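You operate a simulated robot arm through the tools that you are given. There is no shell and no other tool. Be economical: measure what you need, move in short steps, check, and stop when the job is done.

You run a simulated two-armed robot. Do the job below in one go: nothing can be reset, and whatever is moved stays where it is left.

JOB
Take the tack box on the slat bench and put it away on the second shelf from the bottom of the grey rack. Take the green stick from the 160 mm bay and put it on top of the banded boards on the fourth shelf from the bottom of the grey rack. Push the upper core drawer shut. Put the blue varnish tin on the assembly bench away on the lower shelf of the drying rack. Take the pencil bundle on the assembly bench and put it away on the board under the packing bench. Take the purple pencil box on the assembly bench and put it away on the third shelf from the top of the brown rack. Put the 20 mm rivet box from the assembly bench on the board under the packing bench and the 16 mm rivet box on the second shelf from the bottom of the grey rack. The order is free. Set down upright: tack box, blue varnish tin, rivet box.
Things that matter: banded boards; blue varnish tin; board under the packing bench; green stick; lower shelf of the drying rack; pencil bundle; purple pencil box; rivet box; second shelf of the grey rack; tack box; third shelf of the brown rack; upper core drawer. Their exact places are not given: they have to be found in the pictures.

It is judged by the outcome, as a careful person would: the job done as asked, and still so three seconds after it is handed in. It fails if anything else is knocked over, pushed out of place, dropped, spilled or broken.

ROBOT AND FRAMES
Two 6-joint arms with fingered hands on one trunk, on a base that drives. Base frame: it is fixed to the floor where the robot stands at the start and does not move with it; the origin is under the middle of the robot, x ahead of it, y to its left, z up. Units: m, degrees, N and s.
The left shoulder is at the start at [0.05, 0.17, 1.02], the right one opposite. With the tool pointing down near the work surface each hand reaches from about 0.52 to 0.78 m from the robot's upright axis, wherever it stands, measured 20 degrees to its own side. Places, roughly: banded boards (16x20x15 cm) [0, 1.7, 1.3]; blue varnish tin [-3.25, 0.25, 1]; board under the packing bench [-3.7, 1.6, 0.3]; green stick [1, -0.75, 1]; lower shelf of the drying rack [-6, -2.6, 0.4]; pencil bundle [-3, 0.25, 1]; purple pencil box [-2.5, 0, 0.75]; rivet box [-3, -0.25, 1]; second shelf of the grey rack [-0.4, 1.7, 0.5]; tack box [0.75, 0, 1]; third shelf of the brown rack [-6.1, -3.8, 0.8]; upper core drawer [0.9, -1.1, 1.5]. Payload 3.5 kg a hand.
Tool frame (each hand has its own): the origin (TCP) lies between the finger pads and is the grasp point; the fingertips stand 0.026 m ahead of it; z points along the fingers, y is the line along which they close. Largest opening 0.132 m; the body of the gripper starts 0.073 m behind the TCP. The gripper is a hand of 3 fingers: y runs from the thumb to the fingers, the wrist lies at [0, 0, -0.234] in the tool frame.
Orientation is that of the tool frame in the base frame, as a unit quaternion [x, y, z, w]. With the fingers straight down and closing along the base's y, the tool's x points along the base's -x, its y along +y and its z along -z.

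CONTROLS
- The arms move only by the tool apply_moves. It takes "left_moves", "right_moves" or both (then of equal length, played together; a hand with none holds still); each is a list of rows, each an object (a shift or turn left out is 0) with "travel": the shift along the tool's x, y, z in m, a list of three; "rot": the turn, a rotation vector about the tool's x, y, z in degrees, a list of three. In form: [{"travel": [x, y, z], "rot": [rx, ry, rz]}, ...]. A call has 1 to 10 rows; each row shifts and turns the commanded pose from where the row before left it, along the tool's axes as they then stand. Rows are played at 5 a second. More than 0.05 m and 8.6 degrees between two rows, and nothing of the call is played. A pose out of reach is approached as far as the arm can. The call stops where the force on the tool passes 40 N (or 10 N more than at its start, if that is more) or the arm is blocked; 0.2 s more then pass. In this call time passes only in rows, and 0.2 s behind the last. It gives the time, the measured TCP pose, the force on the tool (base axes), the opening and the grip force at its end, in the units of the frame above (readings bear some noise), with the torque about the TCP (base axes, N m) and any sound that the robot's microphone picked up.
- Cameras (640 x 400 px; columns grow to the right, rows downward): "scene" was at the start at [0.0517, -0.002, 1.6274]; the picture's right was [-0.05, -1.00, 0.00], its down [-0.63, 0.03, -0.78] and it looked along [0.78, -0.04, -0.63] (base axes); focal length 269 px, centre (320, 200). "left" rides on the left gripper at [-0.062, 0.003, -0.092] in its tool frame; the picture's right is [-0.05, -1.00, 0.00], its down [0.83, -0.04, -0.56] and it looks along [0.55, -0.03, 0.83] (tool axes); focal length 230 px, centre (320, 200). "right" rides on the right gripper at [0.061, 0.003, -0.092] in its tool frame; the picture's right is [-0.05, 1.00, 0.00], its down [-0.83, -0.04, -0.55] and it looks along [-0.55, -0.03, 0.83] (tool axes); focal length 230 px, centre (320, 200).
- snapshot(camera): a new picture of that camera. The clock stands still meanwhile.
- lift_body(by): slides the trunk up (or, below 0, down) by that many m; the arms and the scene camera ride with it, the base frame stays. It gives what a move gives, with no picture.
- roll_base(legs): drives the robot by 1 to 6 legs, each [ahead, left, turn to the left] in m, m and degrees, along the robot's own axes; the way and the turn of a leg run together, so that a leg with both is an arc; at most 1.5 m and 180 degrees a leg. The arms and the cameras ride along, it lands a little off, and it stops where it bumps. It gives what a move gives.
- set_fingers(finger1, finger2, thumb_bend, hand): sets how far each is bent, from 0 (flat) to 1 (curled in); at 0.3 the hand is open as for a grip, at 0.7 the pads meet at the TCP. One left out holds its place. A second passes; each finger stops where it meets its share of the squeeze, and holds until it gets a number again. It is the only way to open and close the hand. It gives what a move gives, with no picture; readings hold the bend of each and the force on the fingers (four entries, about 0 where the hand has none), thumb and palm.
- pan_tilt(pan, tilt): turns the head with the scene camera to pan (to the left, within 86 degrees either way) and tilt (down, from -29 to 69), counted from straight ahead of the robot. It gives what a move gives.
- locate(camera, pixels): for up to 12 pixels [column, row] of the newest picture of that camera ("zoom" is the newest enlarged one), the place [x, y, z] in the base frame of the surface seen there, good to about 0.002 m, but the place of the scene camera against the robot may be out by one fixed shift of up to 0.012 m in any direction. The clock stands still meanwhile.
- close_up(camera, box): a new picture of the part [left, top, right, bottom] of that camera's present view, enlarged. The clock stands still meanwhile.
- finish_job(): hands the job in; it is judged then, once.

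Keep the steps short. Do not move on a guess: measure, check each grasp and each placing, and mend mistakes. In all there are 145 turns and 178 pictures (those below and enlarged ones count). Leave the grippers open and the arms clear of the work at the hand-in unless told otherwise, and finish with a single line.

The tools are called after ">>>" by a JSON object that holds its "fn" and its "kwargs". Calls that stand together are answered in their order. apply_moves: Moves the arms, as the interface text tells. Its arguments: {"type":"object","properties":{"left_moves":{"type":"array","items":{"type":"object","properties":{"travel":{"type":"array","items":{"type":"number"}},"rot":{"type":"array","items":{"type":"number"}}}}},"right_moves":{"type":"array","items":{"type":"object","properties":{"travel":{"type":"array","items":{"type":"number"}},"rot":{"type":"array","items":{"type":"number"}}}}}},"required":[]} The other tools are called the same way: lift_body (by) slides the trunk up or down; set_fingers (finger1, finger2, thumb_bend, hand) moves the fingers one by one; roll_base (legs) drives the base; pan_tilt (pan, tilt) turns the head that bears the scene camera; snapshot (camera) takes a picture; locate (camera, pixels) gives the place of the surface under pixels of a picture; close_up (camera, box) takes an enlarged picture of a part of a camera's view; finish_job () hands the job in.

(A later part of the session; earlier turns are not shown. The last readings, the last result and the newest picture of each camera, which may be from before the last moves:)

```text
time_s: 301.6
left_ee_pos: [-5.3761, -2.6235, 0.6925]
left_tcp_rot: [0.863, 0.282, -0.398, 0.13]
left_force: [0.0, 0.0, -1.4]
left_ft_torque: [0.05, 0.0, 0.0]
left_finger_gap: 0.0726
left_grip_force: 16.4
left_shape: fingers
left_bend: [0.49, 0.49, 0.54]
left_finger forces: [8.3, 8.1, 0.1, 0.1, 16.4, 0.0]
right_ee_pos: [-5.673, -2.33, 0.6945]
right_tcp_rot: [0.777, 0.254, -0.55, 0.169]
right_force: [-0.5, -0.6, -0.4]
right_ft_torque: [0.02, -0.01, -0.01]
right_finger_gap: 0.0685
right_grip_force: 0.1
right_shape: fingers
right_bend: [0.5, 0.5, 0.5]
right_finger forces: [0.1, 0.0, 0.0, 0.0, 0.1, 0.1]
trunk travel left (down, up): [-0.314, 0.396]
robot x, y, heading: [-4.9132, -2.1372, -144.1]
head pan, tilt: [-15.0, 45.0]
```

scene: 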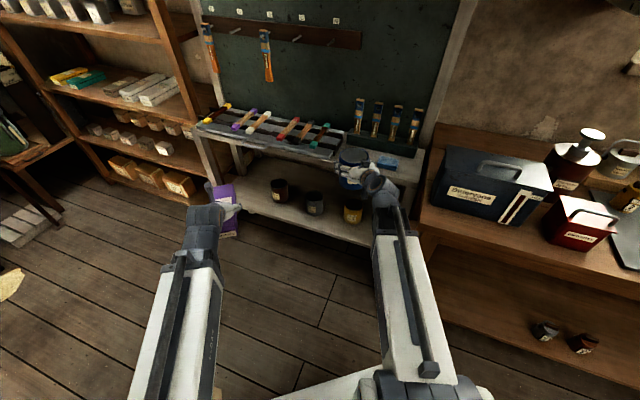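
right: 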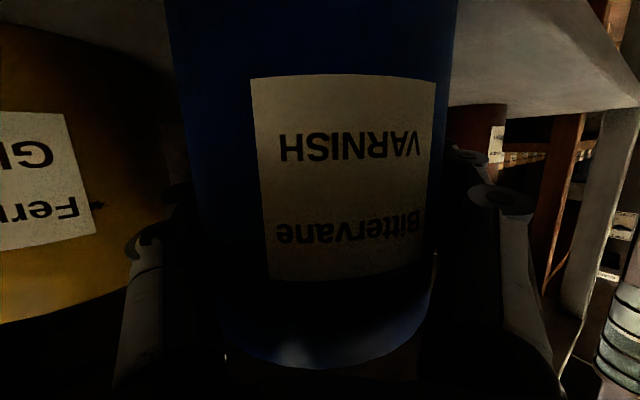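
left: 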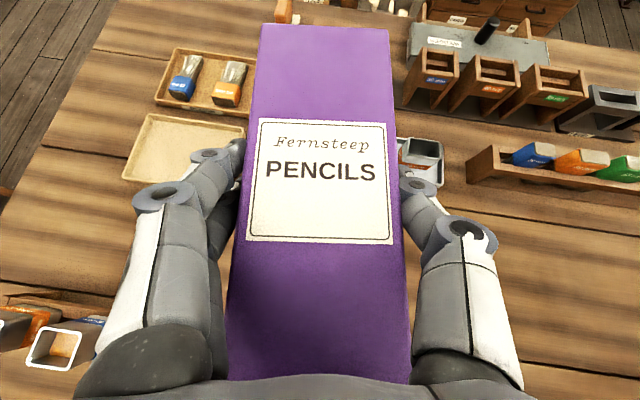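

>>> {"fn": "lift_body", "kwargs": {"by": 0.3}}

>>> {"fn": "roll_base", "kwargs": {"legs": [[-0.03, -0.08, 0], [0, 0, 54]]}}

>>> {"fn": "pan_tilt", "kwargs": {"pan": -20, "tilt": 35}}

>>> {"fn": "snapshot", "kwargs": {"camera": "scene"}}

```text
time_s: 304.6
left_ee_pos: [-5.3766, -2.6236, 0.9938]
left_tcp_rot: [0.864, 0.281, -0.398, 0.129]
left_force: [0.4, 0.2, -2.3]
left_ft_torque: [0.04, -0.07, -0.02]
left_finger_gap: 0.0726
left_grip_force: 16.1
left_shape: fingers
left_bend: [0.49, 0.49, 0.54]
left_finger forces: [8.2, 8.2, 0.0, 0.1, 16.3, 0.1]
right_ee_pos: [-5.6735, -2.3313, 0.9935]
right_tcp_rot: [0.777, 0.253, -0.551, 0.169]
right_force: [-0.1, -0.4, -0.5]
right_ft_torque: [0.02, 0.0, 0.02]
right_finger_gap: 0.0682
right_grip_force: 0.0
right_shape: fingers
right_bend: [0.5, 0.5, 0.5]
right_finger forces: [0.0, 0.0, 0.1, 0.1, 0.1, 0.0]
trunk travel left (down, up): [-0.614, 0.096]
robot x, y, heading: [-4.915, -2.137, -144.1]
head pan, tilt: [-15.0, 45.0]
```

```text
time_s: 307.9
left_ee_pos: [-4.8623, -2.7172, 0.9957]
left_tcp_rot: [0.658, 0.623, -0.313, 0.285]
left_force: [-12.2, -1.5, -1.1]
left_ft_torque: [0.02, -0.04, 0.21]
left_finger_gap: 0.073
left_grip_force: 25.9
left_shape: fingers
left_bend: [0.52, 0.48, 0.53]
left_finger forces: [7.3, 24.9, 0.0, 0.0, 19.1, 0.0]
right_ee_pos: [-5.2621, -2.7692, 0.9943]
right_tcp_rot: [0.591, 0.565, -0.423, 0.391]
right_force: [0.3, -0.1, 0.8]
right_ft_torque: [-0.04, 0.0, 0.02]
right_finger_gap: 0.0685
right_grip_force: 0.0
right_shape: fingers
right_bend: [0.5, 0.5, 0.5]
right_finger forces: [0.0, 0.0, 0.0, 0.0, 0.1, 0.0]
trunk travel left (down, up): [-0.614, 0.096]
robot x, y, heading: [-4.9424, -2.0553, -92.6]
head pan, tilt: [-15.0, 45.0]
stopped in leg 2: the force on the tool passed its limit at 52 N (the readings are from after the stop); the commanded pose is now the measured one
```

```text
time_s: 308.6
left_ee_pos: [-4.8621, -2.7187, 0.9956]
left_tcp_rot: [0.658, 0.623, -0.312, 0.286]
left_force: [-21.6, -1.1, -0.6]
left_ft_torque: [0.04, -0.16, 0.36]
left_finger_gap: 0.0731
left_grip_force: 31.4
left_shape: fingers
left_bend: [0.52, 0.47, 0.53]
left_finger forces: [6.3, 35.9, 0.1, 0.0, 21.2, 0.0]
right_ee_pos: [-5.2638, -2.7676, 0.9945]
right_tcp_rot: [0.591, 0.565, -0.422, 0.391]
right_force: [-0.5, 0.9, 0.2]
right_ft_torque: [-0.01, 0.0, 0.02]
right_finger_gap: 0.0681
right_grip_force: 0.2
right_shape: fingers
right_bend: [0.5, 0.5, 0.5]
right_finger forces: [0.0, 0.0, 0.1, 0.0, 0.0, 0.0]
trunk travel left (down, up): [-0.614, 0.096]
robot x, y, heading: [-4.9404, -2.0553, -92.6]
head pan, tilt: [-20.0, 35.0]
```

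```text
53 pictures are left
```

scene: 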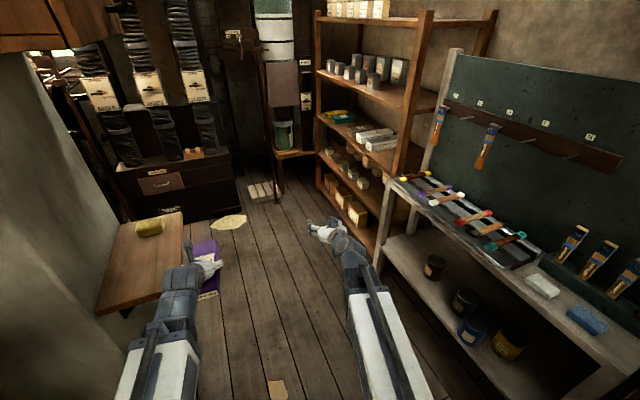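

The left fingers touched the wall ledge (sponge still on it). Turn back right a few degrees and shift right, away from it.

>>> {"fn": "roll_base", "kwargs": {"legs": [[0, 0, -8]]}}

>>> {"fn": "roll_base", "kwargs": {"legs": [[0.03, -0.26, 0]]}}

>>> {"fn": "snapshot", "kwargs": {"camera": "left"}}

>>> {"fn": "snapshot", "kwargs": {"camera": "scene"}}

```text
time_s: 309.6
left_ee_pos: [-4.9524, -2.7227, 0.9952]
left_tcp_rot: [0.699, 0.576, -0.331, 0.264]
left_force: [-0.3, -0.3, -2.1]
left_ft_torque: [0.05, -0.01, 0.03]
left_finger_gap: 0.0726
left_grip_force: 15.9
left_shape: fingers
left_bend: [0.51, 0.5, 0.53]
left_finger forces: [8.7, 7.8, 0.0, 0.1, 16.2, 0.1]
right_ee_pos: [-5.358, -2.7163, 0.9941]
right_tcp_rot: [0.628, 0.524, -0.448, 0.362]
right_force: [-0.5, -0.3, 0.0]
right_ft_torque: [0.0, 0.02, 0.0]
right_finger_gap: 0.0684
right_grip_force: 0.1
right_shape: fingers
right_bend: [0.5, 0.5, 0.5]
right_finger forces: [0.0, 0.0, 0.0, 0.0, 0.1, 0.0]
trunk travel left (down, up): [-0.614, 0.096]
robot x, y, heading: [-4.938, -2.0559, -100.6]
head pan, tilt: [-20.0, 35.0]
```

```text
time_s: 311.5
left_ee_pos: [-5.21, -2.7055, 0.9962]
left_tcp_rot: [0.698, 0.578, -0.33, 0.265]
left_force: [-0.5, -0.9, -1.0]
left_ft_torque: [0.0, 0.0, 0.0]
left_finger_gap: 0.0727
left_grip_force: 17.1
left_shape: fingers
left_bend: [0.51, 0.5, 0.53]
left_finger forces: [8.6, 7.8, 0.0, 0.1, 16.2, 0.0]
right_ee_pos: [-5.6173, -2.699, 0.9936]
right_tcp_rot: [0.627, 0.524, -0.448, 0.362]
right_force: [0.3, -0.4, 0.3]
right_ft_torque: [0.01, -0.01, 0.01]
right_finger_gap: 0.0682
right_grip_force: 0.0
right_shape: fingers
right_bend: [0.5, 0.5, 0.5]
right_finger forces: [0.0, 0.1, 0.0, 0.0, 0.1, 0.0]
trunk travel left (down, up): [-0.614, 0.096]
robot x, y, heading: [-5.1978, -2.0377, -100.5]
head pan, tilt: [-20.0, 35.0]
```

```text
52 pictures are left
```

left: 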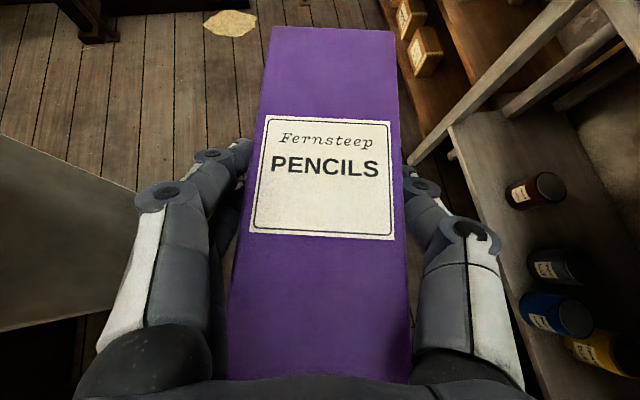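

```text
51 pictures are left
```

scene: 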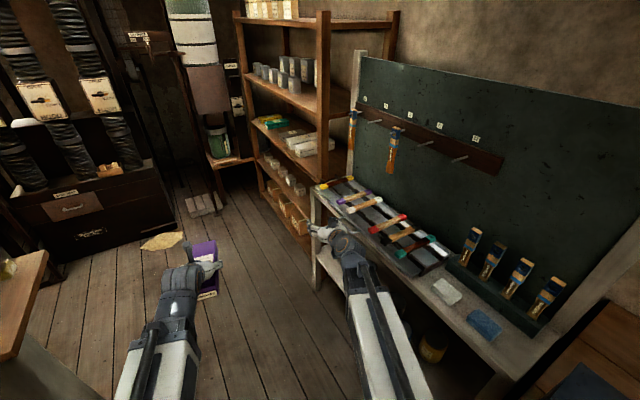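

>>> {"fn": "close_up", "kwargs": {"camera": "scene", "box": [220, 0, 360, 240]}}

>>> {"fn": "locate", "kwargs": {"camera": "scene", "pixels": [[322, 100], [316, 172], [240, 50], [300, 95], [290, 155], [262, 127], [275, 135], [305, 142], [322, 60], [248, 95], [255, 135], [280, 122]]}}

```text
1.67 times, centred on (290, 120) of scene
```

zoom: 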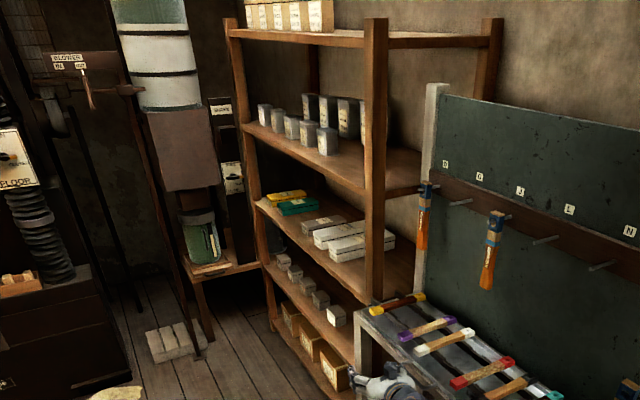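

```text
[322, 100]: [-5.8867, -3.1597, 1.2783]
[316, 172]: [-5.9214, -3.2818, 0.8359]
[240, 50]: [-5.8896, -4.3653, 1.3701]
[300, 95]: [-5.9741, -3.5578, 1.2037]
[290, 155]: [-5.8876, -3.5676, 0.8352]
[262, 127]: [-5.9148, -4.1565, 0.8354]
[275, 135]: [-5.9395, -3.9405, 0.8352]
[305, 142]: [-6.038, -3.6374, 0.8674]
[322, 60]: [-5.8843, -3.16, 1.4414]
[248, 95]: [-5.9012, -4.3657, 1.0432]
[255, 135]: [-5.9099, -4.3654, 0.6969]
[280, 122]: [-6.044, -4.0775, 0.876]
```

Shelf 3 of the brown rack: z≈0.83, front x≈-5.885; pencil boxes lie endwise; free slot at y≈-3.55…-3.2. First straighten to heading -90 and tuck the right hand (tool down, close in).

>>> {"fn": "roll_base", "kwargs": {"legs": [[0, 0, 10.5]]}}

>>> {"fn": "apply_moves", "kwargs": {"right_moves": [{"rot": [0, 8.5, 0]}, {"rot": [0, 8.5, 0]}, {"rot": [0, 8.5, 0]}, {"rot": [0, 8.5, 0]}, {"rot": [0, 8.5, 0]}, {"rot": [0, 8.5, 0]}, {"rot": [0, 8.5, 0]}, {"rot": [0, 8.5, 0]}]}}

>>> {"fn": "apply_moves", "kwargs": {"right_moves": [{"travel": [0.045, 0.015, 0]}, {"travel": [0.045, 0.015, 0]}, {"travel": [0.045, 0.015, 0]}, {"travel": [0.03, 0.015, 0]}]}}

```text
time_s: 312.6
left_ee_pos: [-5.0871, -2.6952, 0.9964]
left_tcp_rot: [0.642, 0.639, -0.306, 0.294]
left_force: [-1.3, -0.4, -1.9]
left_ft_torque: [0.01, 0.01, 0.03]
left_finger_gap: 0.0724
left_grip_force: 16.4
left_shape: fingers
left_bend: [0.51, 0.5, 0.53]
left_finger forces: [8.5, 7.8, 0.0, 0.0, 16.2, 0.0]
right_ee_pos: [-5.4861, -2.7635, 0.9955]
right_tcp_rot: [0.576, 0.58, -0.413, 0.401]
right_force: [0.4, -0.6, 0.1]
right_ft_torque: [0.0, -0.03, -0.03]
right_finger_gap: 0.0684
right_grip_force: 0.1
right_shape: fingers
right_bend: [0.5, 0.5, 0.5]
right_finger forces: [0.1, 0.0, 0.1, 0.1, 0.0, 0.0]
trunk travel left (down, up): [-0.614, 0.096]
robot x, y, heading: [-5.2012, -2.0382, -89.9]
head pan, tilt: [-20.0, 35.0]
```

```text
time_s: 314.4
left_ee_pos: [-5.0874, -2.6965, 0.9961]
left_tcp_rot: [0.641, 0.639, -0.305, 0.295]
left_force: [0.6, 0.6, -2.2]
left_ft_torque: [-0.02, 0.03, 0.01]
left_finger_gap: 0.0726
left_grip_force: 16.3
left_shape: fingers
left_bend: [0.51, 0.5, 0.53]
left_finger forces: [8.5, 7.7, 0.0, 0.0, 16.2, 0.0]
right_ee_pos: [-5.4865, -2.7643, 0.9943]
right_tcp_rot: [0.709, 0.705, -0.02, 0.008]
right_force: [-0.1, 0.6, -0.4]
right_ft_torque: [0.02, 0.01, 0.03]
right_finger_gap: 0.0682
right_grip_force: 0.0
right_shape: fingers
right_bend: [0.5, 0.5, 0.5]
right_finger forces: [0.0, 0.0, 0.0, 0.0, 0.0, 0.1]
trunk travel left (down, up): [-0.614, 0.096]
robot x, y, heading: [-5.2001, -2.0397, -89.7]
head pan, tilt: [-20.0, 35.0]
```

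```text
time_s: 315.4
left_ee_pos: [-5.0868, -2.6951, 0.9962]
left_tcp_rot: [0.641, 0.64, -0.304, 0.294]
left_force: [-0.3, -0.7, -2.2]
left_ft_torque: [0.02, -0.04, -0.02]
left_finger_gap: 0.073
left_grip_force: 16.3
left_shape: fingers
left_bend: [0.51, 0.5, 0.53]
left_finger forces: [8.6, 7.7, 0.1, 0.0, 16.3, 0.0]
right_ee_pos: [-5.4248, -2.5985, 0.99]
right_tcp_rot: [0.709, 0.705, -0.02, 0.008]
right_force: [-0.2, -0.1, -0.7]
right_ft_torque: [-0.02, 0.0, -0.01]
right_finger_gap: 0.0681
right_grip_force: 0.0
right_shape: fingers
right_bend: [0.5, 0.5, 0.5]
right_finger forces: [0.0, 0.1, 0.0, 0.1, 0.0, 0.1]
trunk travel left (down, up): [-0.614, 0.096]
robot x, y, heading: [-5.1976, -2.0415, -90.0]
head pan, tilt: [-20.0, 35.0]
```

>>> {"fn": "roll_base", "kwargs": {"legs": [[1.4, 0, 0]]}}

>>> {"fn": "pan_tilt", "kwargs": {"pan": -60, "tilt": 30}}

>>> {"fn": "snapshot", "kwargs": {"camera": "scene"}}

```text
time_s: 322.4
left_ee_pos: [-5.0882, -4.0817, 0.9967]
left_tcp_rot: [0.642, 0.639, -0.305, 0.294]
left_force: [-0.4, -0.5, -2.3]
left_ft_torque: [0.04, -0.04, -0.01]
left_finger_gap: 0.0728
left_grip_force: 16.0
left_shape: fingers
left_bend: [0.51, 0.5, 0.53]
left_finger forces: [8.5, 7.8, 0.0, 0.0, 16.2, 0.1]
right_ee_pos: [-5.4272, -3.9846, 0.9881]
right_tcp_rot: [0.709, 0.704, -0.02, 0.009]
right_force: [1.1, 0.3, 0.6]
right_ft_torque: [0.02, 0.02, -0.02]
right_finger_gap: 0.068
right_grip_force: 0.0
right_shape: fingers
right_bend: [0.5, 0.5, 0.5]
right_finger forces: [0.1, 0.0, 0.1, 0.0, 0.0, 0.0]
trunk travel left (down, up): [-0.614, 0.096]
robot x, y, heading: [-5.1992, -3.423, -90.2]
head pan, tilt: [-20.0, 35.0]
```

```text
time_s: 323.4
left_ee_pos: [-5.0879, -4.0815, 0.9961]
left_tcp_rot: [0.642, 0.638, -0.306, 0.294]
left_force: [0.1, -0.8, -2.5]
left_ft_torque: [0.02, 0.0, 0.03]
left_finger_gap: 0.0727
left_grip_force: 16.3
left_shape: fingers
left_bend: [0.51, 0.5, 0.53]
left_finger forces: [8.4, 7.8, 0.0, 0.1, 16.3, 0.0]
right_ee_pos: [-5.4261, -3.9855, 0.9884]
right_tcp_rot: [0.71, 0.704, -0.02, 0.008]
right_force: [0.1, -0.6, -0.7]
right_ft_torque: [0.0, 0.01, -0.04]
right_finger_gap: 0.0683
right_grip_force: 0.1
right_shape: fingers
right_bend: [0.5, 0.5, 0.5]
right_finger forces: [0.0, 0.1, 0.0, 0.0, 0.1, 0.0]
trunk travel left (down, up): [-0.614, 0.096]
robot x, y, heading: [-5.2004, -3.4242, -90.1]
head pan, tilt: [-60.0, 30.0]
```

```text
49 pictures are left
```

scene: 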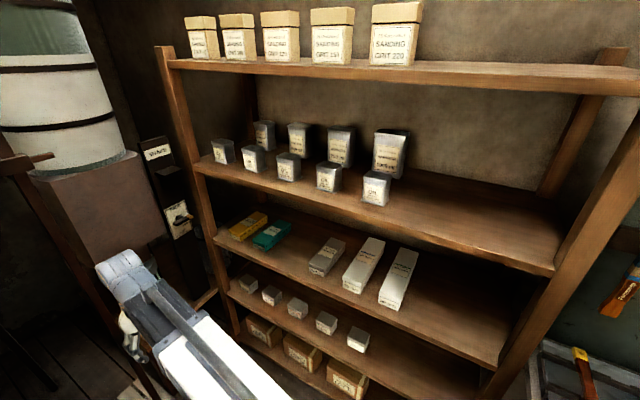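

>>> {"fn": "locate", "kwargs": {"camera": "scene", "pixels": [[395, 300], [412, 250], [383, 292], [440, 310], [450, 270], [490, 355], [500, 300], [415, 228], [480, 265], [590, 180], [402, 270], [330, 262]]}}

>>> {"fn": "roll_base", "kwargs": {"legs": [[0, 0, -45]]}}

>>> {"fn": "roll_base", "kwargs": {"legs": [[0, 0, -45]]}}

>>> {"fn": "snapshot", "kwargs": {"camera": "left"}}

```text
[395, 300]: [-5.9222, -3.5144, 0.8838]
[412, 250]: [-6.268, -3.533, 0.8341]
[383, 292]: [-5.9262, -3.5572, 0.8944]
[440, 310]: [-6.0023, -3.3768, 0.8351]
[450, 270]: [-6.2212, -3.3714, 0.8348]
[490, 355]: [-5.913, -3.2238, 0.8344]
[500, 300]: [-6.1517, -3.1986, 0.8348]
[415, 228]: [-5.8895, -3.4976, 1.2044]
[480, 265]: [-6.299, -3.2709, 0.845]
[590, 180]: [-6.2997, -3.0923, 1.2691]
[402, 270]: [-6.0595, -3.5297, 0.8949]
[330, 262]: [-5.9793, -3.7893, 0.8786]
```

```text
time_s: 325.9
left_ee_pos: [-5.5858, -3.9669, 0.9946]
left_tcp_rot: [0.838, 0.343, -0.395, 0.154]
left_force: [0.1, -0.7, -1.6]
left_ft_torque: [-0.02, -0.03, 0.01]
left_finger_gap: 0.0725
left_grip_force: 15.5
left_shape: fingers
left_bend: [0.51, 0.5, 0.53]
left_finger forces: [8.3, 7.9, 0.1, 0.1, 16.1, 0.1]
right_ee_pos: [-5.7577, -3.6598, 0.9887]
right_tcp_rot: [0.925, 0.379, -0.021, 0.0]
right_force: [0.2, 0.6, -0.3]
right_ft_torque: [-0.02, 0.02, -0.02]
right_finger_gap: 0.0682
right_grip_force: 0.1
right_shape: fingers
right_bend: [0.5, 0.5, 0.5]
right_finger forces: [0.0, 0.0, 0.0, 0.0, 0.0, 0.0]
trunk travel left (down, up): [-0.614, 0.096]
robot x, y, heading: [-5.1968, -3.4258, -134.9]
head pan, tilt: [-60.0, 30.0]
```

```text
time_s: 328.3
left_ee_pos: [-5.8558, -3.5407, 0.9957]
left_tcp_rot: [0.906, 0.001, -0.423, -0.006]
left_force: [0.7, -0.2, -2.2]
left_ft_torque: [0.02, -0.01, 0.05]
left_finger_gap: 0.0727
left_grip_force: 15.9
left_shape: fingers
left_bend: [0.51, 0.5, 0.53]
left_finger forces: [8.2, 7.9, 0.1, 0.0, 15.9, 0.1]
right_ee_pos: [-5.7617, -3.2004, 0.9889]
right_tcp_rot: [1.0, -0.001, -0.02, -0.007]
right_force: [1.0, -0.6, -0.1]
right_ft_torque: [0.02, -0.03, -0.02]
right_finger_gap: 0.0682
right_grip_force: 0.0
right_shape: fingers
right_bend: [0.5, 0.5, 0.5]
right_finger forces: [0.0, 0.0, 0.1, 0.1, 0.0, 0.0]
trunk travel left (down, up): [-0.614, 0.096]
robot x, y, heading: [-5.1985, -3.4239, -180.1]
head pan, tilt: [-60.0, 30.0]
```

```text
48 pictures are left
```

left: 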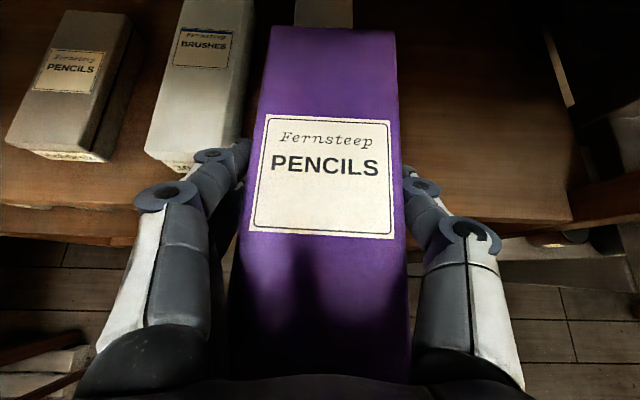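

>>> {"fn": "roll_base", "kwargs": {"legs": [[0, -0.18, 0]]}}

>>> {"fn": "apply_moves", "kwargs": {"left_moves": [{"travel": [-0.0278, 0, 0.0331]}, {"travel": [-0.0278, 0, 0.0331]}, {"travel": [-0.0278, 0, 0.0331]}]}}

>>> {"fn": "pan_tilt", "kwargs": {"pan": 25, "tilt": 35}}

>>> {"fn": "snapshot", "kwargs": {"camera": "scene"}}

>>> {"fn": "snapshot", "kwargs": {"camera": "left"}}

```text
time_s: 329.8
left_ee_pos: [-5.8563, -3.3582, 0.9962]
left_tcp_rot: [0.906, 0.002, -0.424, -0.005]
left_force: [0.1, 0.0, -1.8]
left_ft_torque: [-0.02, -0.03, 0.0]
left_finger_gap: 0.0728
left_grip_force: 15.7
left_shape: fingers
left_bend: [0.51, 0.5, 0.53]
left_finger forces: [8.1, 7.8, 0.0, 0.0, 16.0, 0.0]
right_ee_pos: [-5.7626, -3.0202, 0.9889]
right_tcp_rot: [1.0, 0.0, -0.019, -0.008]
right_force: [0.2, -0.9, 0.2]
right_ft_torque: [-0.04, 0.02, 0.02]
right_finger_gap: 0.0683
right_grip_force: 0.0
right_shape: fingers
right_bend: [0.5, 0.5, 0.5]
right_finger forces: [0.1, 0.0, 0.1, 0.1, 0.0, 0.0]
trunk travel left (down, up): [-0.614, 0.096]
robot x, y, heading: [-5.2046, -3.2412, -179.5]
head pan, tilt: [-60.0, 30.0]
```

```text
time_s: 330.6
left_ee_pos: [-5.988, -3.3599, 0.9961]
left_tcp_rot: [0.906, 0.001, -0.422, -0.006]
left_force: [-0.9, 0.4, -2.3]
left_ft_torque: [0.02, -0.02, 0.02]
left_finger_gap: 0.0724
left_grip_force: 15.7
left_shape: fingers
left_bend: [0.51, 0.5, 0.53]
left_finger forces: [8.2, 7.9, 0.0, 0.0, 16.0, 0.0]
right_ee_pos: [-5.7626, -3.0196, 0.9889]
right_tcp_rot: [1.0, 0.001, -0.02, -0.008]
right_force: [-0.2, 0.1, -0.2]
right_ft_torque: [0.0, 0.0, 0.0]
right_finger_gap: 0.0681
right_grip_force: 0.1
right_shape: fingers
right_bend: [0.5, 0.5, 0.5]
right_finger forces: [0.0, 0.1, 0.0, 0.0, 0.0, 0.1]
trunk travel left (down, up): [-0.614, 0.096]
robot x, y, heading: [-5.1981, -3.2424, -179.4]
head pan, tilt: [-60.0, 30.0]
```

```text
time_s: 332.2
left_ee_pos: [-5.9864, -3.3587, 0.9975]
left_tcp_rot: [0.906, 0.0, -0.424, -0.007]
left_force: [-0.1, 0.5, -2.1]
left_ft_torque: [0.01, -0.03, -0.01]
left_finger_gap: 0.0728
left_grip_force: 16.0
left_shape: fingers
left_bend: [0.51, 0.5, 0.53]
left_finger forces: [8.2, 7.9, 0.0, 0.0, 16.0, 0.0]
right_ee_pos: [-5.7622, -3.0195, 0.9882]
right_tcp_rot: [1.0, 0.001, -0.021, -0.008]
right_force: [0.0, 0.2, 0.4]
right_ft_torque: [-0.01, -0.02, 0.01]
right_finger_gap: 0.0683
right_grip_force: 0.1
right_shape: fingers
right_bend: [0.5, 0.5, 0.5]
right_finger forces: [0.0, 0.1, 0.0, 0.0, 0.0, 0.0]
trunk travel left (down, up): [-0.614, 0.096]
robot x, y, heading: [-5.2015, -3.2425, -179.7]
head pan, tilt: [25.0, 35.0]
```

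```text
47 pictures are left
```

scene: 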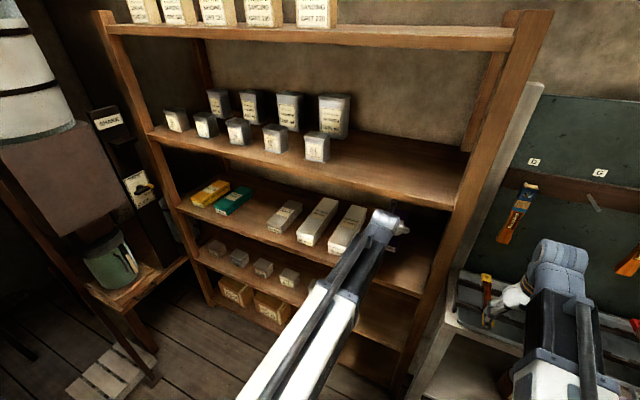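

```text
46 pictures are left
```

left: 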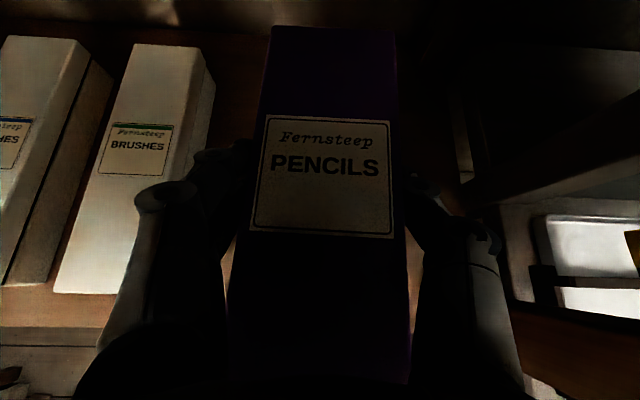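

>>> {"fn": "apply_moves", "kwargs": {"left_moves": [{"travel": [0.0306, 0, 0.0257]}, {"travel": [0.0306, 0, 0.0257]}, {"travel": [0.0306, 0, 0.0257]}]}}

>>> {"fn": "apply_moves", "kwargs": {"left_moves": [{"travel": [0.0023, 0, 0.0019]}, {"travel": [0.0015, 0, 0.0013]}]}}

```text
time_s: 333.0
left_ee_pos: [-5.9891, -3.3547, 0.8771]
left_tcp_rot: [0.906, 0.001, -0.423, -0.006]
left_force: [0.0, -1.0, -2.0]
left_ft_torque: [-0.01, 0.0, 0.01]
left_finger_gap: 0.0726
left_grip_force: 16.1
left_shape: fingers
left_bend: [0.51, 0.5, 0.53]
left_finger forces: [8.2, 7.8, 0.0, 0.0, 16.0, 0.0]
right_ee_pos: [-5.7619, -3.02, 0.9879]
right_tcp_rot: [1.0, 0.001, -0.02, -0.008]
right_force: [-0.1, 0.7, 0.9]
right_ft_torque: [-0.02, -0.01, 0.01]
right_finger_gap: 0.0682
right_grip_force: 0.0
right_shape: fingers
right_bend: [0.5, 0.5, 0.5]
right_finger forces: [0.0, 0.0, 0.0, 0.1, 0.0, 0.1]
trunk travel left (down, up): [-0.614, 0.096]
robot x, y, heading: [-5.204, -3.2452, -179.4]
head pan, tilt: [25.0, 35.0]
```

```text
time_s: 333.6
left_ee_pos: [-5.9866, -3.356, 0.8712]
left_tcp_rot: [0.906, 0.0, -0.423, -0.007]
left_force: [-0.5, 0.3, -1.3]
left_ft_torque: [0.02, 0.0, 0.0]
left_finger_gap: 0.0726
left_grip_force: 15.8
left_shape: fingers
left_bend: [0.51, 0.5, 0.53]
left_finger forces: [8.1, 7.8, 0.0, 0.0, 16.0, 0.0]
right_ee_pos: [-5.7633, -3.0195, 0.9879]
right_tcp_rot: [1.0, 0.001, -0.019, -0.008]
right_force: [-0.2, 0.1, 0.2]
right_ft_torque: [-0.03, 0.0, 0.01]
right_finger_gap: 0.0686
right_grip_force: 0.1
right_shape: fingers
right_bend: [0.5, 0.5, 0.5]
right_finger forces: [0.0, 0.0, 0.0, 0.0, 0.1, 0.0]
trunk travel left (down, up): [-0.614, 0.096]
robot x, y, heading: [-5.2007, -3.2441, -179.2]
head pan, tilt: [25.0, 35.0]
```

>>> {"fn": "apply_moves", "kwargs": {"left_moves": [{"travel": [0.0015, 0, 0.0013]}, {"travel": [0.0008, 0, 0.0006]}]}}

```text
time_s: 334.2
left_ee_pos: [-5.9866, -3.3558, 0.8698]
left_tcp_rot: [0.906, 0.0, -0.424, -0.007]
left_force: [-0.7, 0.4, 7.4]
left_ft_torque: [-0.25, 0.2, 0.0]
left_finger_gap: 0.0725
left_grip_force: 16.4
left_shape: fingers
left_bend: [0.51, 0.5, 0.53]
left_finger forces: [7.6, 7.9, 0.1, 0.0, 16.6, 0.1]
right_ee_pos: [-5.7626, -3.0198, 0.989]
right_tcp_rot: [1.0, 0.0, -0.02, -0.008]
right_force: [-0.4, -0.3, 0.3]
right_ft_torque: [-0.02, 0.0, -0.01]
right_finger_gap: 0.0682
right_grip_force: 0.1
right_shape: fingers
right_bend: [0.5, 0.5, 0.5]
right_finger forces: [0.0, 0.0, 0.0, 0.0, 0.0, 0.0]
trunk travel left (down, up): [-0.614, 0.096]
robot x, y, heading: [-5.2023, -3.2393, -179.6]
head pan, tilt: [25.0, 35.0]
```

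Contact at 7 N. Release and withdraw up and back.

>>> {"fn": "set_fingers", "kwargs": {"hand": "left", "finger1": 0.4, "finger2": 0.4, "thumb_bend": 0.4}}

>>> {"fn": "apply_moves", "kwargs": {"left_moves": [{"travel": [-0.023, 0, -0.0193]}, {"travel": [-0.023, 0, -0.0193]}, {"travel": [-0.023, 0, -0.0193]}, {"travel": [-0.0077, 0, -0.0064]}, {"travel": [0.0257, 0, -0.0306]}, {"travel": [0.0257, 0, -0.0306]}, {"travel": [0.0257, 0, -0.0306]}, {"travel": [0.0257, 0, -0.0306]}]}}

>>> {"fn": "snapshot", "kwargs": {"camera": "left"}}

>>> {"fn": "close_up", "kwargs": {"camera": "scene", "box": [170, 130, 470, 330]}}

```text
time_s: 335.2
left_ee_pos: [-5.9876, -3.357, 0.8687]
left_tcp_rot: [0.906, 0.002, -0.424, -0.005]
left_force: [0.1, -1.4, -0.2]
left_ft_torque: [-0.01, 0.0, 0.01]
left_finger_gap: 0.1007
left_grip_force: 0.0
left_shape: fingers
left_bend: [0.4, 0.4, 0.4]
left_finger forces: [0.0, 0.0, 0.0, 0.1, 0.0, 0.0]
right_ee_pos: [-5.7619, -3.0198, 0.9888]
right_tcp_rot: [1.0, 0.001, -0.02, -0.008]
right_force: [0.3, -0.6, -0.1]
right_ft_torque: [0.0, 0.0, 0.03]
right_finger_gap: 0.0682
right_grip_force: 0.0
right_shape: fingers
right_bend: [0.5, 0.5, 0.5]
right_finger forces: [0.0, 0.1, 0.0, 0.0, 0.0, 0.1]
trunk travel left (down, up): [-0.614, 0.096]
robot x, y, heading: [-5.2012, -3.2412, -179.5]
head pan, tilt: [25.0, 35.0]
```

```text
time_s: 337.0
left_ee_pos: [-5.8495, -3.3589, 0.9685]
left_tcp_rot: [0.906, 0.001, -0.423, -0.007]
left_force: [-0.2, -0.3, 0.1]
left_ft_torque: [0.01, -0.02, 0.01]
left_finger_gap: 0.1009
left_grip_force: 0.2
left_shape: fingers
left_bend: [0.4, 0.4, 0.4]
left_finger forces: [0.0, 0.1, 0.0, 0.1, 0.0, 0.1]
left hand out of reach, approached as far as the arm can: row 8
right_ee_pos: [-5.7635, -3.02, 0.9874]
right_tcp_rot: [1.0, 0.0, -0.02, -0.008]
right_force: [0.2, 0.2, 0.0]
right_ft_torque: [0.04, -0.01, -0.01]
right_finger_gap: 0.0682
right_grip_force: 0.0
right_shape: fingers
right_bend: [0.5, 0.5, 0.5]
right_finger forces: [0.0, 0.1, 0.1, 0.1, 0.0, 0.1]
trunk travel left (down, up): [-0.614, 0.096]
robot x, y, heading: [-5.2024, -3.2389, -179.6]
head pan, tilt: [25.0, 35.0]
```

```text
45 pictures are left
```

left: 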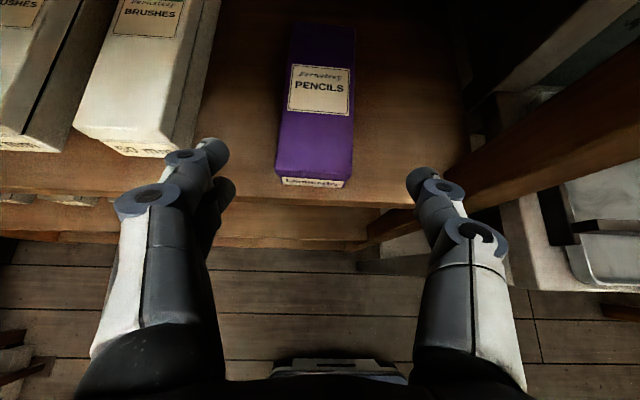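

```text
2.00 times, centred on (320, 230) of scene
```

zoom: 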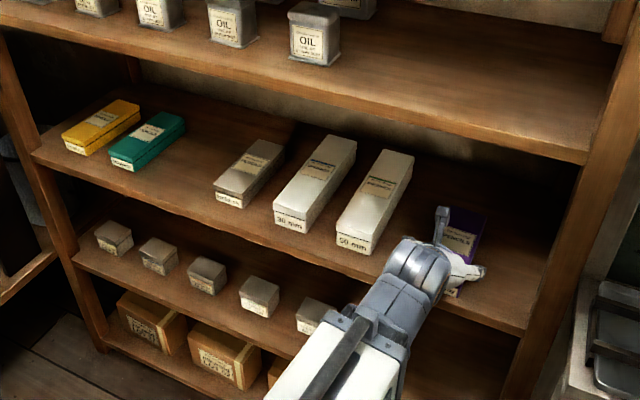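

Pencil box lies fully on the third shelf. Now for the 16 mm rivet box: retrace out (south shift, turn left, reverse north) to the corridor and look at the third box's hidden label.

>>> {"fn": "roll_base", "kwargs": {"legs": [[0, 0.18, 0], [0, 0, 89.5], [-1.4, 0, 0], [-0.1, 0.14, 0], [-1.1, 0, 0]]}}

>>> {"fn": "pan_tilt", "kwargs": {"pan": 86, "tilt": 25}}

>>> {"fn": "snapshot", "kwargs": {"camera": "scene"}}

```text
time_s: 355.2
left_ee_pos: [-4.9653, -1.4864, 0.9696]
left_tcp_rot: [0.635, 0.646, -0.302, 0.297]
left_force: [-0.4, 0.7, -0.1]
left_ft_torque: [0.01, 0.0, 0.04]
left_finger_gap: 0.101
left_grip_force: 0.1
left_shape: fingers
left_bend: [0.4, 0.4, 0.4]
left_finger forces: [0.0, 0.1, 0.1, 0.1, 0.0, 0.0]
right_ee_pos: [-5.3057, -1.4031, 0.9887]
right_tcp_rot: [0.701, 0.713, -0.02, 0.008]
right_force: [-0.9, 0.0, -0.1]
right_ft_torque: [0.0, -0.01, 0.01]
right_finger_gap: 0.0682
right_grip_force: 0.0
right_shape: fingers
right_bend: [0.5, 0.5, 0.5]
right_finger forces: [0.1, 0.0, 0.0, 0.0, 0.0, 0.0]
trunk travel left (down, up): [-0.614, 0.096]
robot x, y, heading: [-5.09, -0.8413, -89.0]
head pan, tilt: [25.0, 35.0]
```

```text
time_s: 356.5
left_ee_pos: [-4.9665, -1.4858, 0.9681]
left_tcp_rot: [0.636, 0.646, -0.302, 0.295]
left_force: [-0.2, 0.4, 0.3]
left_ft_torque: [0.0, 0.01, -0.01]
left_finger_gap: 0.1009
left_grip_force: 0.1
left_shape: fingers
left_bend: [0.4, 0.4, 0.4]
left_finger forces: [0.0, 0.0, 0.1, 0.0, 0.0, 0.0]
right_ee_pos: [-5.3057, -1.404, 0.9895]
right_tcp_rot: [0.702, 0.712, -0.02, 0.009]
right_force: [0.0, 0.2, -0.2]
right_ft_torque: [-0.04, 0.01, 0.02]
right_finger_gap: 0.0682
right_grip_force: 0.0
right_shape: fingers
right_bend: [0.5, 0.5, 0.5]
right_finger forces: [0.0, 0.0, 0.1, 0.1, 0.0, 0.1]
trunk travel left (down, up): [-0.614, 0.096]
robot x, y, heading: [-5.0911, -0.8396, -88.8]
head pan, tilt: [85.9, 25.0]
```

```text
43 pictures are left
```

scene: 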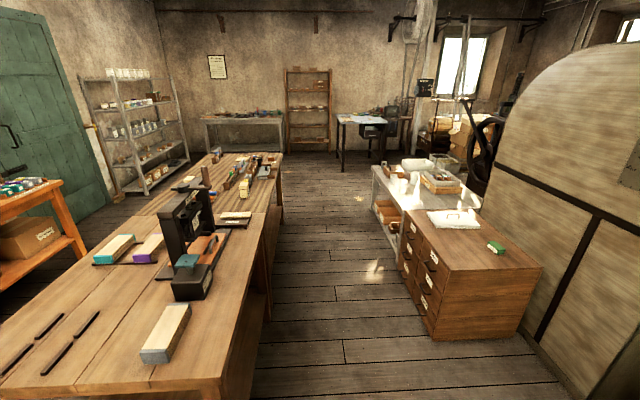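

>>> {"fn": "close_up", "kwargs": {"camera": "scene", "box": [170, 140, 300, 250]}}

>>> {"fn": "locate", "kwargs": {"camera": "scene", "pixels": [[265, 225], [283, 155], [225, 380], [432, 338], [404, 262], [400, 290], [375, 215], [244, 190], [340, 300]]}}

```text
3.64 times, centred on (235, 195) of scene
```

zoom: 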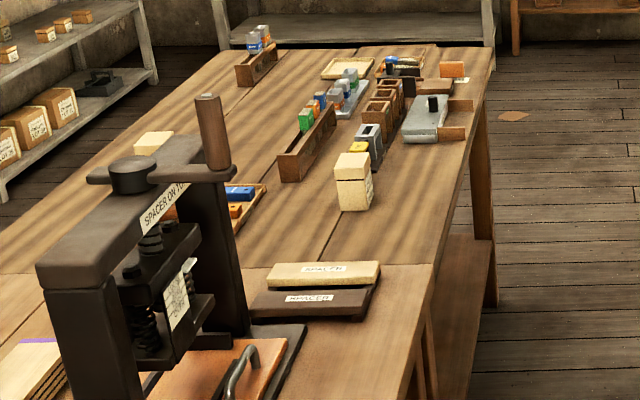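

```text
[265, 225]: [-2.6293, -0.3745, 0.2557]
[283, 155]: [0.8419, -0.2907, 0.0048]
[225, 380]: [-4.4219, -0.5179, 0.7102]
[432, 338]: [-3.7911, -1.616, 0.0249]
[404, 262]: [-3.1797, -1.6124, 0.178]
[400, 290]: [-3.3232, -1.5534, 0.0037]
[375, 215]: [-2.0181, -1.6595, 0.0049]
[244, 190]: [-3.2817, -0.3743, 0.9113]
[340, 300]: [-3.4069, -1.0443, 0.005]
```

The gap south of the bench is ~1.08 m wide. Raise the trunk, drive in along y≈-1.04 to x≈-3.12 and turn to face the bench.

>>> {"fn": "lift_body", "kwargs": {"by": 0.09}}

>>> {"fn": "roll_base", "kwargs": {"legs": [[0.2, 0, 0], [0, 0, 89], [1.5, 0, 0], [0.46, 0, 0]]}}

>>> {"fn": "roll_base", "kwargs": {"legs": [[0, 0, 90]]}}

>>> {"fn": "pan_tilt", "kwargs": {"pan": 0, "tilt": 50}}

>>> {"fn": "snapshot", "kwargs": {"camera": "scene"}}

>>> {"fn": "snapshot", "kwargs": {"camera": "left"}}

```text
time_s: 357.8
left_ee_pos: [-4.9656, -1.4868, 1.0589]
left_tcp_rot: [0.635, 0.646, -0.301, 0.297]
left_force: [0.1, 0.5, -0.2]
left_ft_torque: [0.01, 0.02, -0.01]
left_finger_gap: 0.1009
left_grip_force: 0.1
left_shape: fingers
left_bend: [0.4, 0.4, 0.4]
left_finger forces: [0.0, 0.1, 0.1, 0.0, 0.0, 0.0]
right_ee_pos: [-5.3063, -1.4047, 1.0789]
right_tcp_rot: [0.701, 0.712, -0.019, 0.009]
right_force: [-0.2, 0.3, 0.4]
right_ft_torque: [-0.02, 0.01, -0.01]
right_finger_gap: 0.0681
right_grip_force: 0.1
right_shape: fingers
right_bend: [0.5, 0.5, 0.5]
right_finger forces: [0.0, 0.1, 0.0, 0.0, 0.0, 0.0]
trunk travel left (down, up): [-0.704, 0.006]
robot x, y, heading: [-5.089, -0.8394, -88.9]
head pan, tilt: [85.9, 25.0]
```

```text
time_s: 372.5
left_ee_pos: [-2.4691, -0.9704, 1.0578]
left_tcp_rot: [0.011, 0.906, -0.012, 0.422]
left_force: [0.3, -0.2, 0.1]
left_ft_torque: [-0.01, 0.0, -0.01]
left_finger_gap: 0.1008
left_grip_force: 0.1
left_shape: fingers
left_bend: [0.4, 0.4, 0.4]
left_finger forces: [0.1, 0.0, 0.0, 0.1, 0.1, 0.0]
right_ee_pos: [-2.5662, -1.3077, 1.0785]
right_tcp_rot: [0.013, 1.0, -0.008, 0.02]
right_force: [0.6, 1.0, -0.7]
right_ft_torque: [0.01, 0.0, 0.0]
right_finger_gap: 0.0683
right_grip_force: 0.0
right_shape: fingers
right_bend: [0.5, 0.5, 0.5]
right_finger forces: [0.0, 0.0, 0.1, 0.1, 0.0, 0.1]
trunk travel left (down, up): [-0.704, 0.006]
robot x, y, heading: [-3.119, -1.0687, -1.1]
head pan, tilt: [85.9, 25.0]
```

```text
time_s: 376.7
left_ee_pos: [-3.2284, -0.4187, 1.0578]
left_tcp_rot: [-0.636, 0.645, 0.293, 0.306]
left_force: [0.3, -0.6, -0.3]
left_ft_torque: [0.01, 0.04, 0.02]
left_finger_gap: 0.1008
left_grip_force: 0.1
left_shape: fingers
left_bend: [0.4, 0.4, 0.4]
left_finger forces: [0.0, 0.0, 0.1, 0.0, 0.1, 0.1]
right_ee_pos: [-2.8909, -0.5107, 1.0789]
right_tcp_rot: [-0.702, 0.712, 0.008, 0.019]
right_force: [-0.2, 1.3, 0.3]
right_ft_torque: [-0.02, 0.01, 0.02]
right_finger_gap: 0.0682
right_grip_force: 0.1
right_shape: fingers
right_bend: [0.5, 0.5, 0.5]
right_finger forces: [0.0, 0.0, 0.0, 0.0, 0.1, 0.0]
trunk travel left (down, up): [-0.704, 0.006]
robot x, y, heading: [-3.1237, -1.0731, 89.6]
head pan, tilt: [85.9, 25.0]
```

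```text
time_s: 378.3
left_ee_pos: [-3.2291, -0.4183, 1.0587]
left_tcp_rot: [-0.636, 0.645, 0.292, 0.307]
left_force: [0.0, -0.1, -0.4]
left_ft_torque: [0.01, -0.02, -0.03]
left_finger_gap: 0.101
left_grip_force: 0.0
left_shape: fingers
left_bend: [0.4, 0.4, 0.4]
left_finger forces: [0.0, 0.0, 0.0, 0.0, 0.0, 0.0]
right_ee_pos: [-2.8904, -0.5111, 1.0785]
right_tcp_rot: [-0.702, 0.711, 0.009, 0.02]
right_force: [-0.2, 0.1, -0.3]
right_ft_torque: [0.0, 0.01, -0.01]
right_finger_gap: 0.0683
right_grip_force: 0.0
right_shape: fingers
right_bend: [0.5, 0.5, 0.5]
right_finger forces: [0.1, 0.1, 0.1, 0.0, 0.0, 0.0]
trunk travel left (down, up): [-0.704, 0.006]
robot x, y, heading: [-3.1204, -1.0683, 89.5]
head pan, tilt: [0.0, 50.0]
```

```text
41 pictures are left
```

scene: 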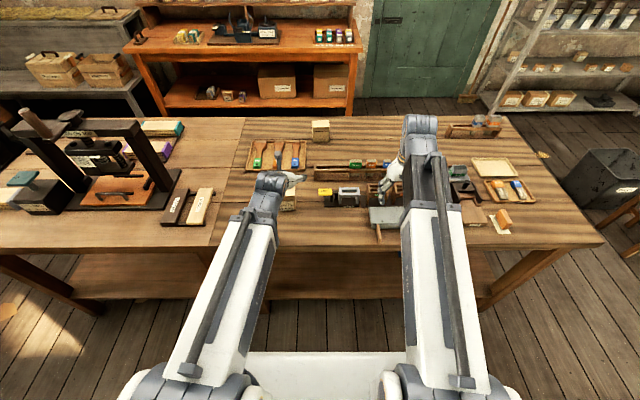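

```text
40 pictures are left
```

left: 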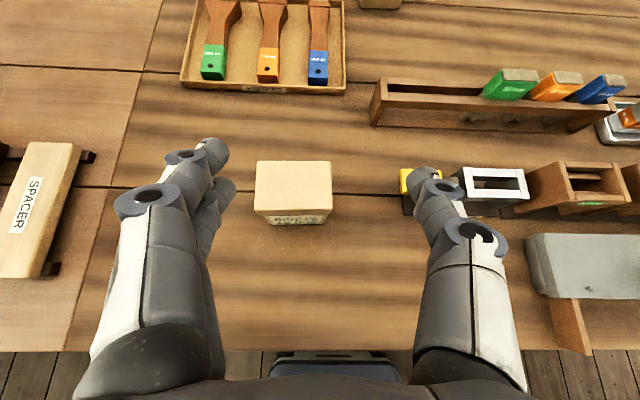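

>>> {"fn": "locate", "kwargs": {"camera": "left", "pixels": [[258, 165], [331, 165], [256, 208], [331, 208], [294, 185], [402, 190], [405, 210], [430, 215]]}}

>>> {"fn": "close_up", "kwargs": {"camera": "left", "box": [250, 200, 340, 230]}}

```text
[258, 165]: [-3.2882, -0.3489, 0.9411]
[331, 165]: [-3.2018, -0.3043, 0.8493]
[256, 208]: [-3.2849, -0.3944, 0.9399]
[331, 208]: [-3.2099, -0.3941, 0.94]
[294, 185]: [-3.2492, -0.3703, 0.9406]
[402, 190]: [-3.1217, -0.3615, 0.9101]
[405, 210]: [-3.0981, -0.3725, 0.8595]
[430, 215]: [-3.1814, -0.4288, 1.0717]
```

```text
7.11 times, centred on (295, 215) of left
```

zoom: 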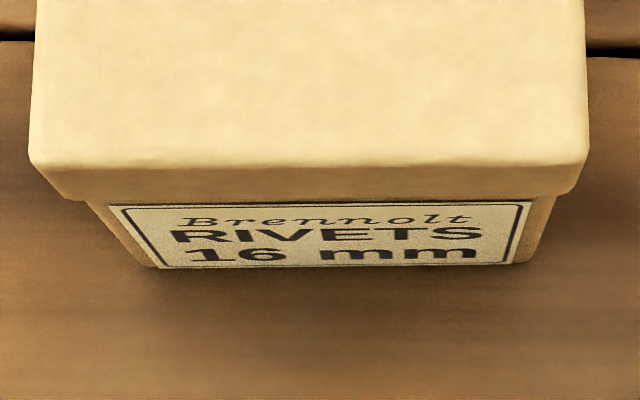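

Label reads RIVETS 16 mm. Align over it and go down.

>>> {"fn": "set_fingers", "kwargs": {"hand": "left", "finger1": 0.36, "finger2": 0.36, "thumb_bend": 0.36}}

>>> {"fn": "apply_moves", "kwargs": {"left_moves": [{"travel": [-0.0156, 0.0095, 0.0186]}, {"travel": [-0.0156, 0.0095, 0.0186]}, {"travel": [0.0314, 0, 0.0264]}, {"travel": [0.0314, 0, 0.0264]}]}}

>>> {"fn": "snapshot", "kwargs": {"camera": "left"}}

```text
time_s: 379.3
left_ee_pos: [-3.2272, -0.4193, 1.0585]
left_tcp_rot: [-0.636, 0.645, 0.292, 0.307]
left_force: [-0.6, 0.7, -0.5]
left_ft_torque: [0.02, 0.0, 0.02]
left_finger_gap: 0.1143
left_grip_force: 0.0
left_shape: fingers
left_bend: [0.36, 0.36, 0.36]
left_finger forces: [0.1, 0.0, 0.1, 0.0, 0.1, 0.0]
right_ee_pos: [-2.891, -0.5121, 1.0793]
right_tcp_rot: [-0.702, 0.712, 0.008, 0.019]
right_force: [0.0, 0.3, -1.0]
right_ft_torque: [0.03, -0.01, -0.04]
right_finger_gap: 0.0682
right_grip_force: 0.0
right_shape: fingers
right_bend: [0.5, 0.5, 0.5]
right_finger forces: [0.0, 0.0, 0.0, 0.0, 0.0, 0.1]
trunk travel left (down, up): [-0.704, 0.006]
robot x, y, heading: [-3.1209, -1.0675, 89.4]
head pan, tilt: [0.0, 50.0]
```

```text
time_s: 380.3
left_ee_pos: [-3.2447, -0.3674, 0.9766]
left_tcp_rot: [-0.636, 0.645, 0.291, 0.306]
left_force: [0.4, -0.2, 0.3]
left_ft_torque: [0.03, 0.0, -0.03]
left_finger_gap: 0.1145
left_grip_force: 0.1
left_shape: fingers
left_bend: [0.36, 0.36, 0.36]
left_finger forces: [0.0, 0.0, 0.1, 0.0, 0.1, 0.0]
right_ee_pos: [-2.891, -0.5106, 1.0793]
right_tcp_rot: [-0.702, 0.712, 0.008, 0.02]
right_force: [0.0, 0.1, 0.0]
right_ft_torque: [0.03, 0.02, -0.01]
right_finger_gap: 0.0681
right_grip_force: 0.1
right_shape: fingers
right_bend: [0.5, 0.5, 0.5]
right_finger forces: [0.1, 0.0, 0.0, 0.0, 0.0, 0.1]
trunk travel left (down, up): [-0.704, 0.006]
robot x, y, heading: [-3.1215, -1.0688, 89.6]
head pan, tilt: [0.0, 50.0]
```

```text
38 pictures are left
```

left: 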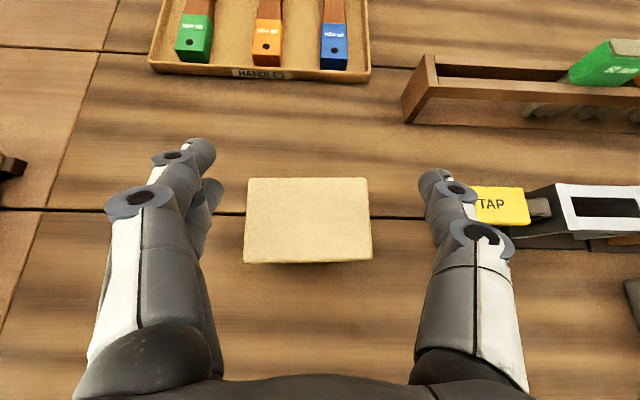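

>>> {"fn": "apply_moves", "kwargs": {"left_moves": [{"travel": [0.0318, 0.003, 0.0267]}, {"travel": [0.0314, 0, 0.0264]}]}}

>>> {"fn": "set_fingers", "kwargs": {"hand": "left", "finger1": 0.58, "finger2": 0.58, "thumb_bend": 0.58}}

>>> {"fn": "apply_moves", "kwargs": {"left_moves": [{"travel": [-0.0115, 0, -0.0096]}, {"travel": [-0.0345, 0, -0.0289]}, {"travel": [-0.0345, 0, -0.0289]}, {"travel": [-0.0345, 0, -0.0289]}, {"travel": [-0.0345, 0, -0.0289]}]}}

>>> {"fn": "snapshot", "kwargs": {"camera": "left"}}

```text
time_s: 380.9
left_ee_pos: [-3.2484, -0.3677, 0.8922]
left_tcp_rot: [-0.637, 0.645, 0.292, 0.305]
left_force: [-0.6, -1.5, 0.5]
left_ft_torque: [0.05, 0.02, 0.06]
left_finger_gap: 0.115
left_grip_force: 0.9
left_shape: fingers
left_bend: [0.36, 0.36, 0.36]
left_finger forces: [1.7, 0.1, 0.0, 0.1, 0.1, 0.0]
right_ee_pos: [-2.891, -0.5112, 1.0776]
right_tcp_rot: [-0.702, 0.712, 0.008, 0.02]
right_force: [-0.5, 0.6, 0.0]
right_ft_torque: [-0.01, 0.01, -0.02]
right_finger_gap: 0.0681
right_grip_force: 0.0
right_shape: fingers
right_bend: [0.5, 0.5, 0.5]
right_finger forces: [0.1, 0.1, 0.0, 0.1, 0.0, 0.1]
trunk travel left (down, up): [-0.704, 0.006]
robot x, y, heading: [-3.1257, -1.0701, 89.5]
head pan, tilt: [0.0, 50.0]
```

```text
time_s: 381.9
left_ee_pos: [-3.2473, -0.3678, 0.8929]
left_tcp_rot: [-0.636, 0.646, 0.291, 0.306]
left_force: [-1.3, -0.9, 1.2]
left_ft_torque: [0.03, -0.06, -0.01]
left_finger_gap: 0.0797
left_grip_force: 22.9
left_shape: fingers
left_bend: [0.5, 0.47, 0.52]
left_finger forces: [16.3, 7.0, 0.1, 0.0, 23.3, 0.1]
right_ee_pos: [-2.8912, -0.5117, 1.0793]
right_tcp_rot: [-0.701, 0.713, 0.008, 0.02]
right_force: [0.3, 0.3, -0.6]
right_ft_torque: [0.01, 0.0, 0.01]
right_finger_gap: 0.0681
right_grip_force: 0.0
right_shape: fingers
right_bend: [0.5, 0.5, 0.5]
right_finger forces: [0.0, 0.1, 0.1, 0.0, 0.1, 0.0]
trunk travel left (down, up): [-0.704, 0.006]
robot x, y, heading: [-3.1191, -1.0697, 89.6]
head pan, tilt: [0.0, 50.0]
```

```text
time_s: 383.1
left_ee_pos: [-3.252, -0.3686, 1.0891]
left_tcp_rot: [-0.637, 0.645, 0.292, 0.306]
left_force: [-0.6, -0.1, -3.5]
left_ft_torque: [-0.05, -0.02, 0.02]
left_finger_gap: 0.0791
left_grip_force: 22.3
left_shape: fingers
left_bend: [0.5, 0.47, 0.52]
left_finger forces: [15.1, 6.9, 0.0, 0.1, 22.9, 0.1]
right_ee_pos: [-2.8905, -0.5106, 1.0787]
right_tcp_rot: [-0.702, 0.712, 0.009, 0.021]
right_force: [-0.7, -0.4, 0.1]
right_ft_torque: [0.02, 0.03, 0.0]
right_finger_gap: 0.0682
right_grip_force: 0.0
right_shape: fingers
right_bend: [0.5, 0.5, 0.5]
right_finger forces: [0.0, 0.0, 0.0, 0.0, 0.1, 0.1]
trunk travel left (down, up): [-0.704, 0.006]
robot x, y, heading: [-3.1195, -1.0684, 89.7]
head pan, tilt: [0.0, 50.0]
```

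```text
37 pictures are left
```

left: 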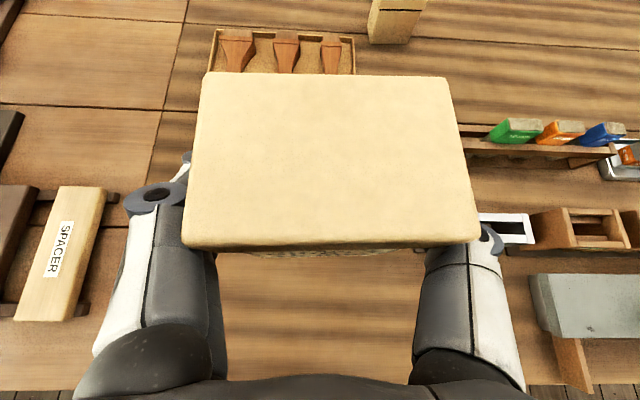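

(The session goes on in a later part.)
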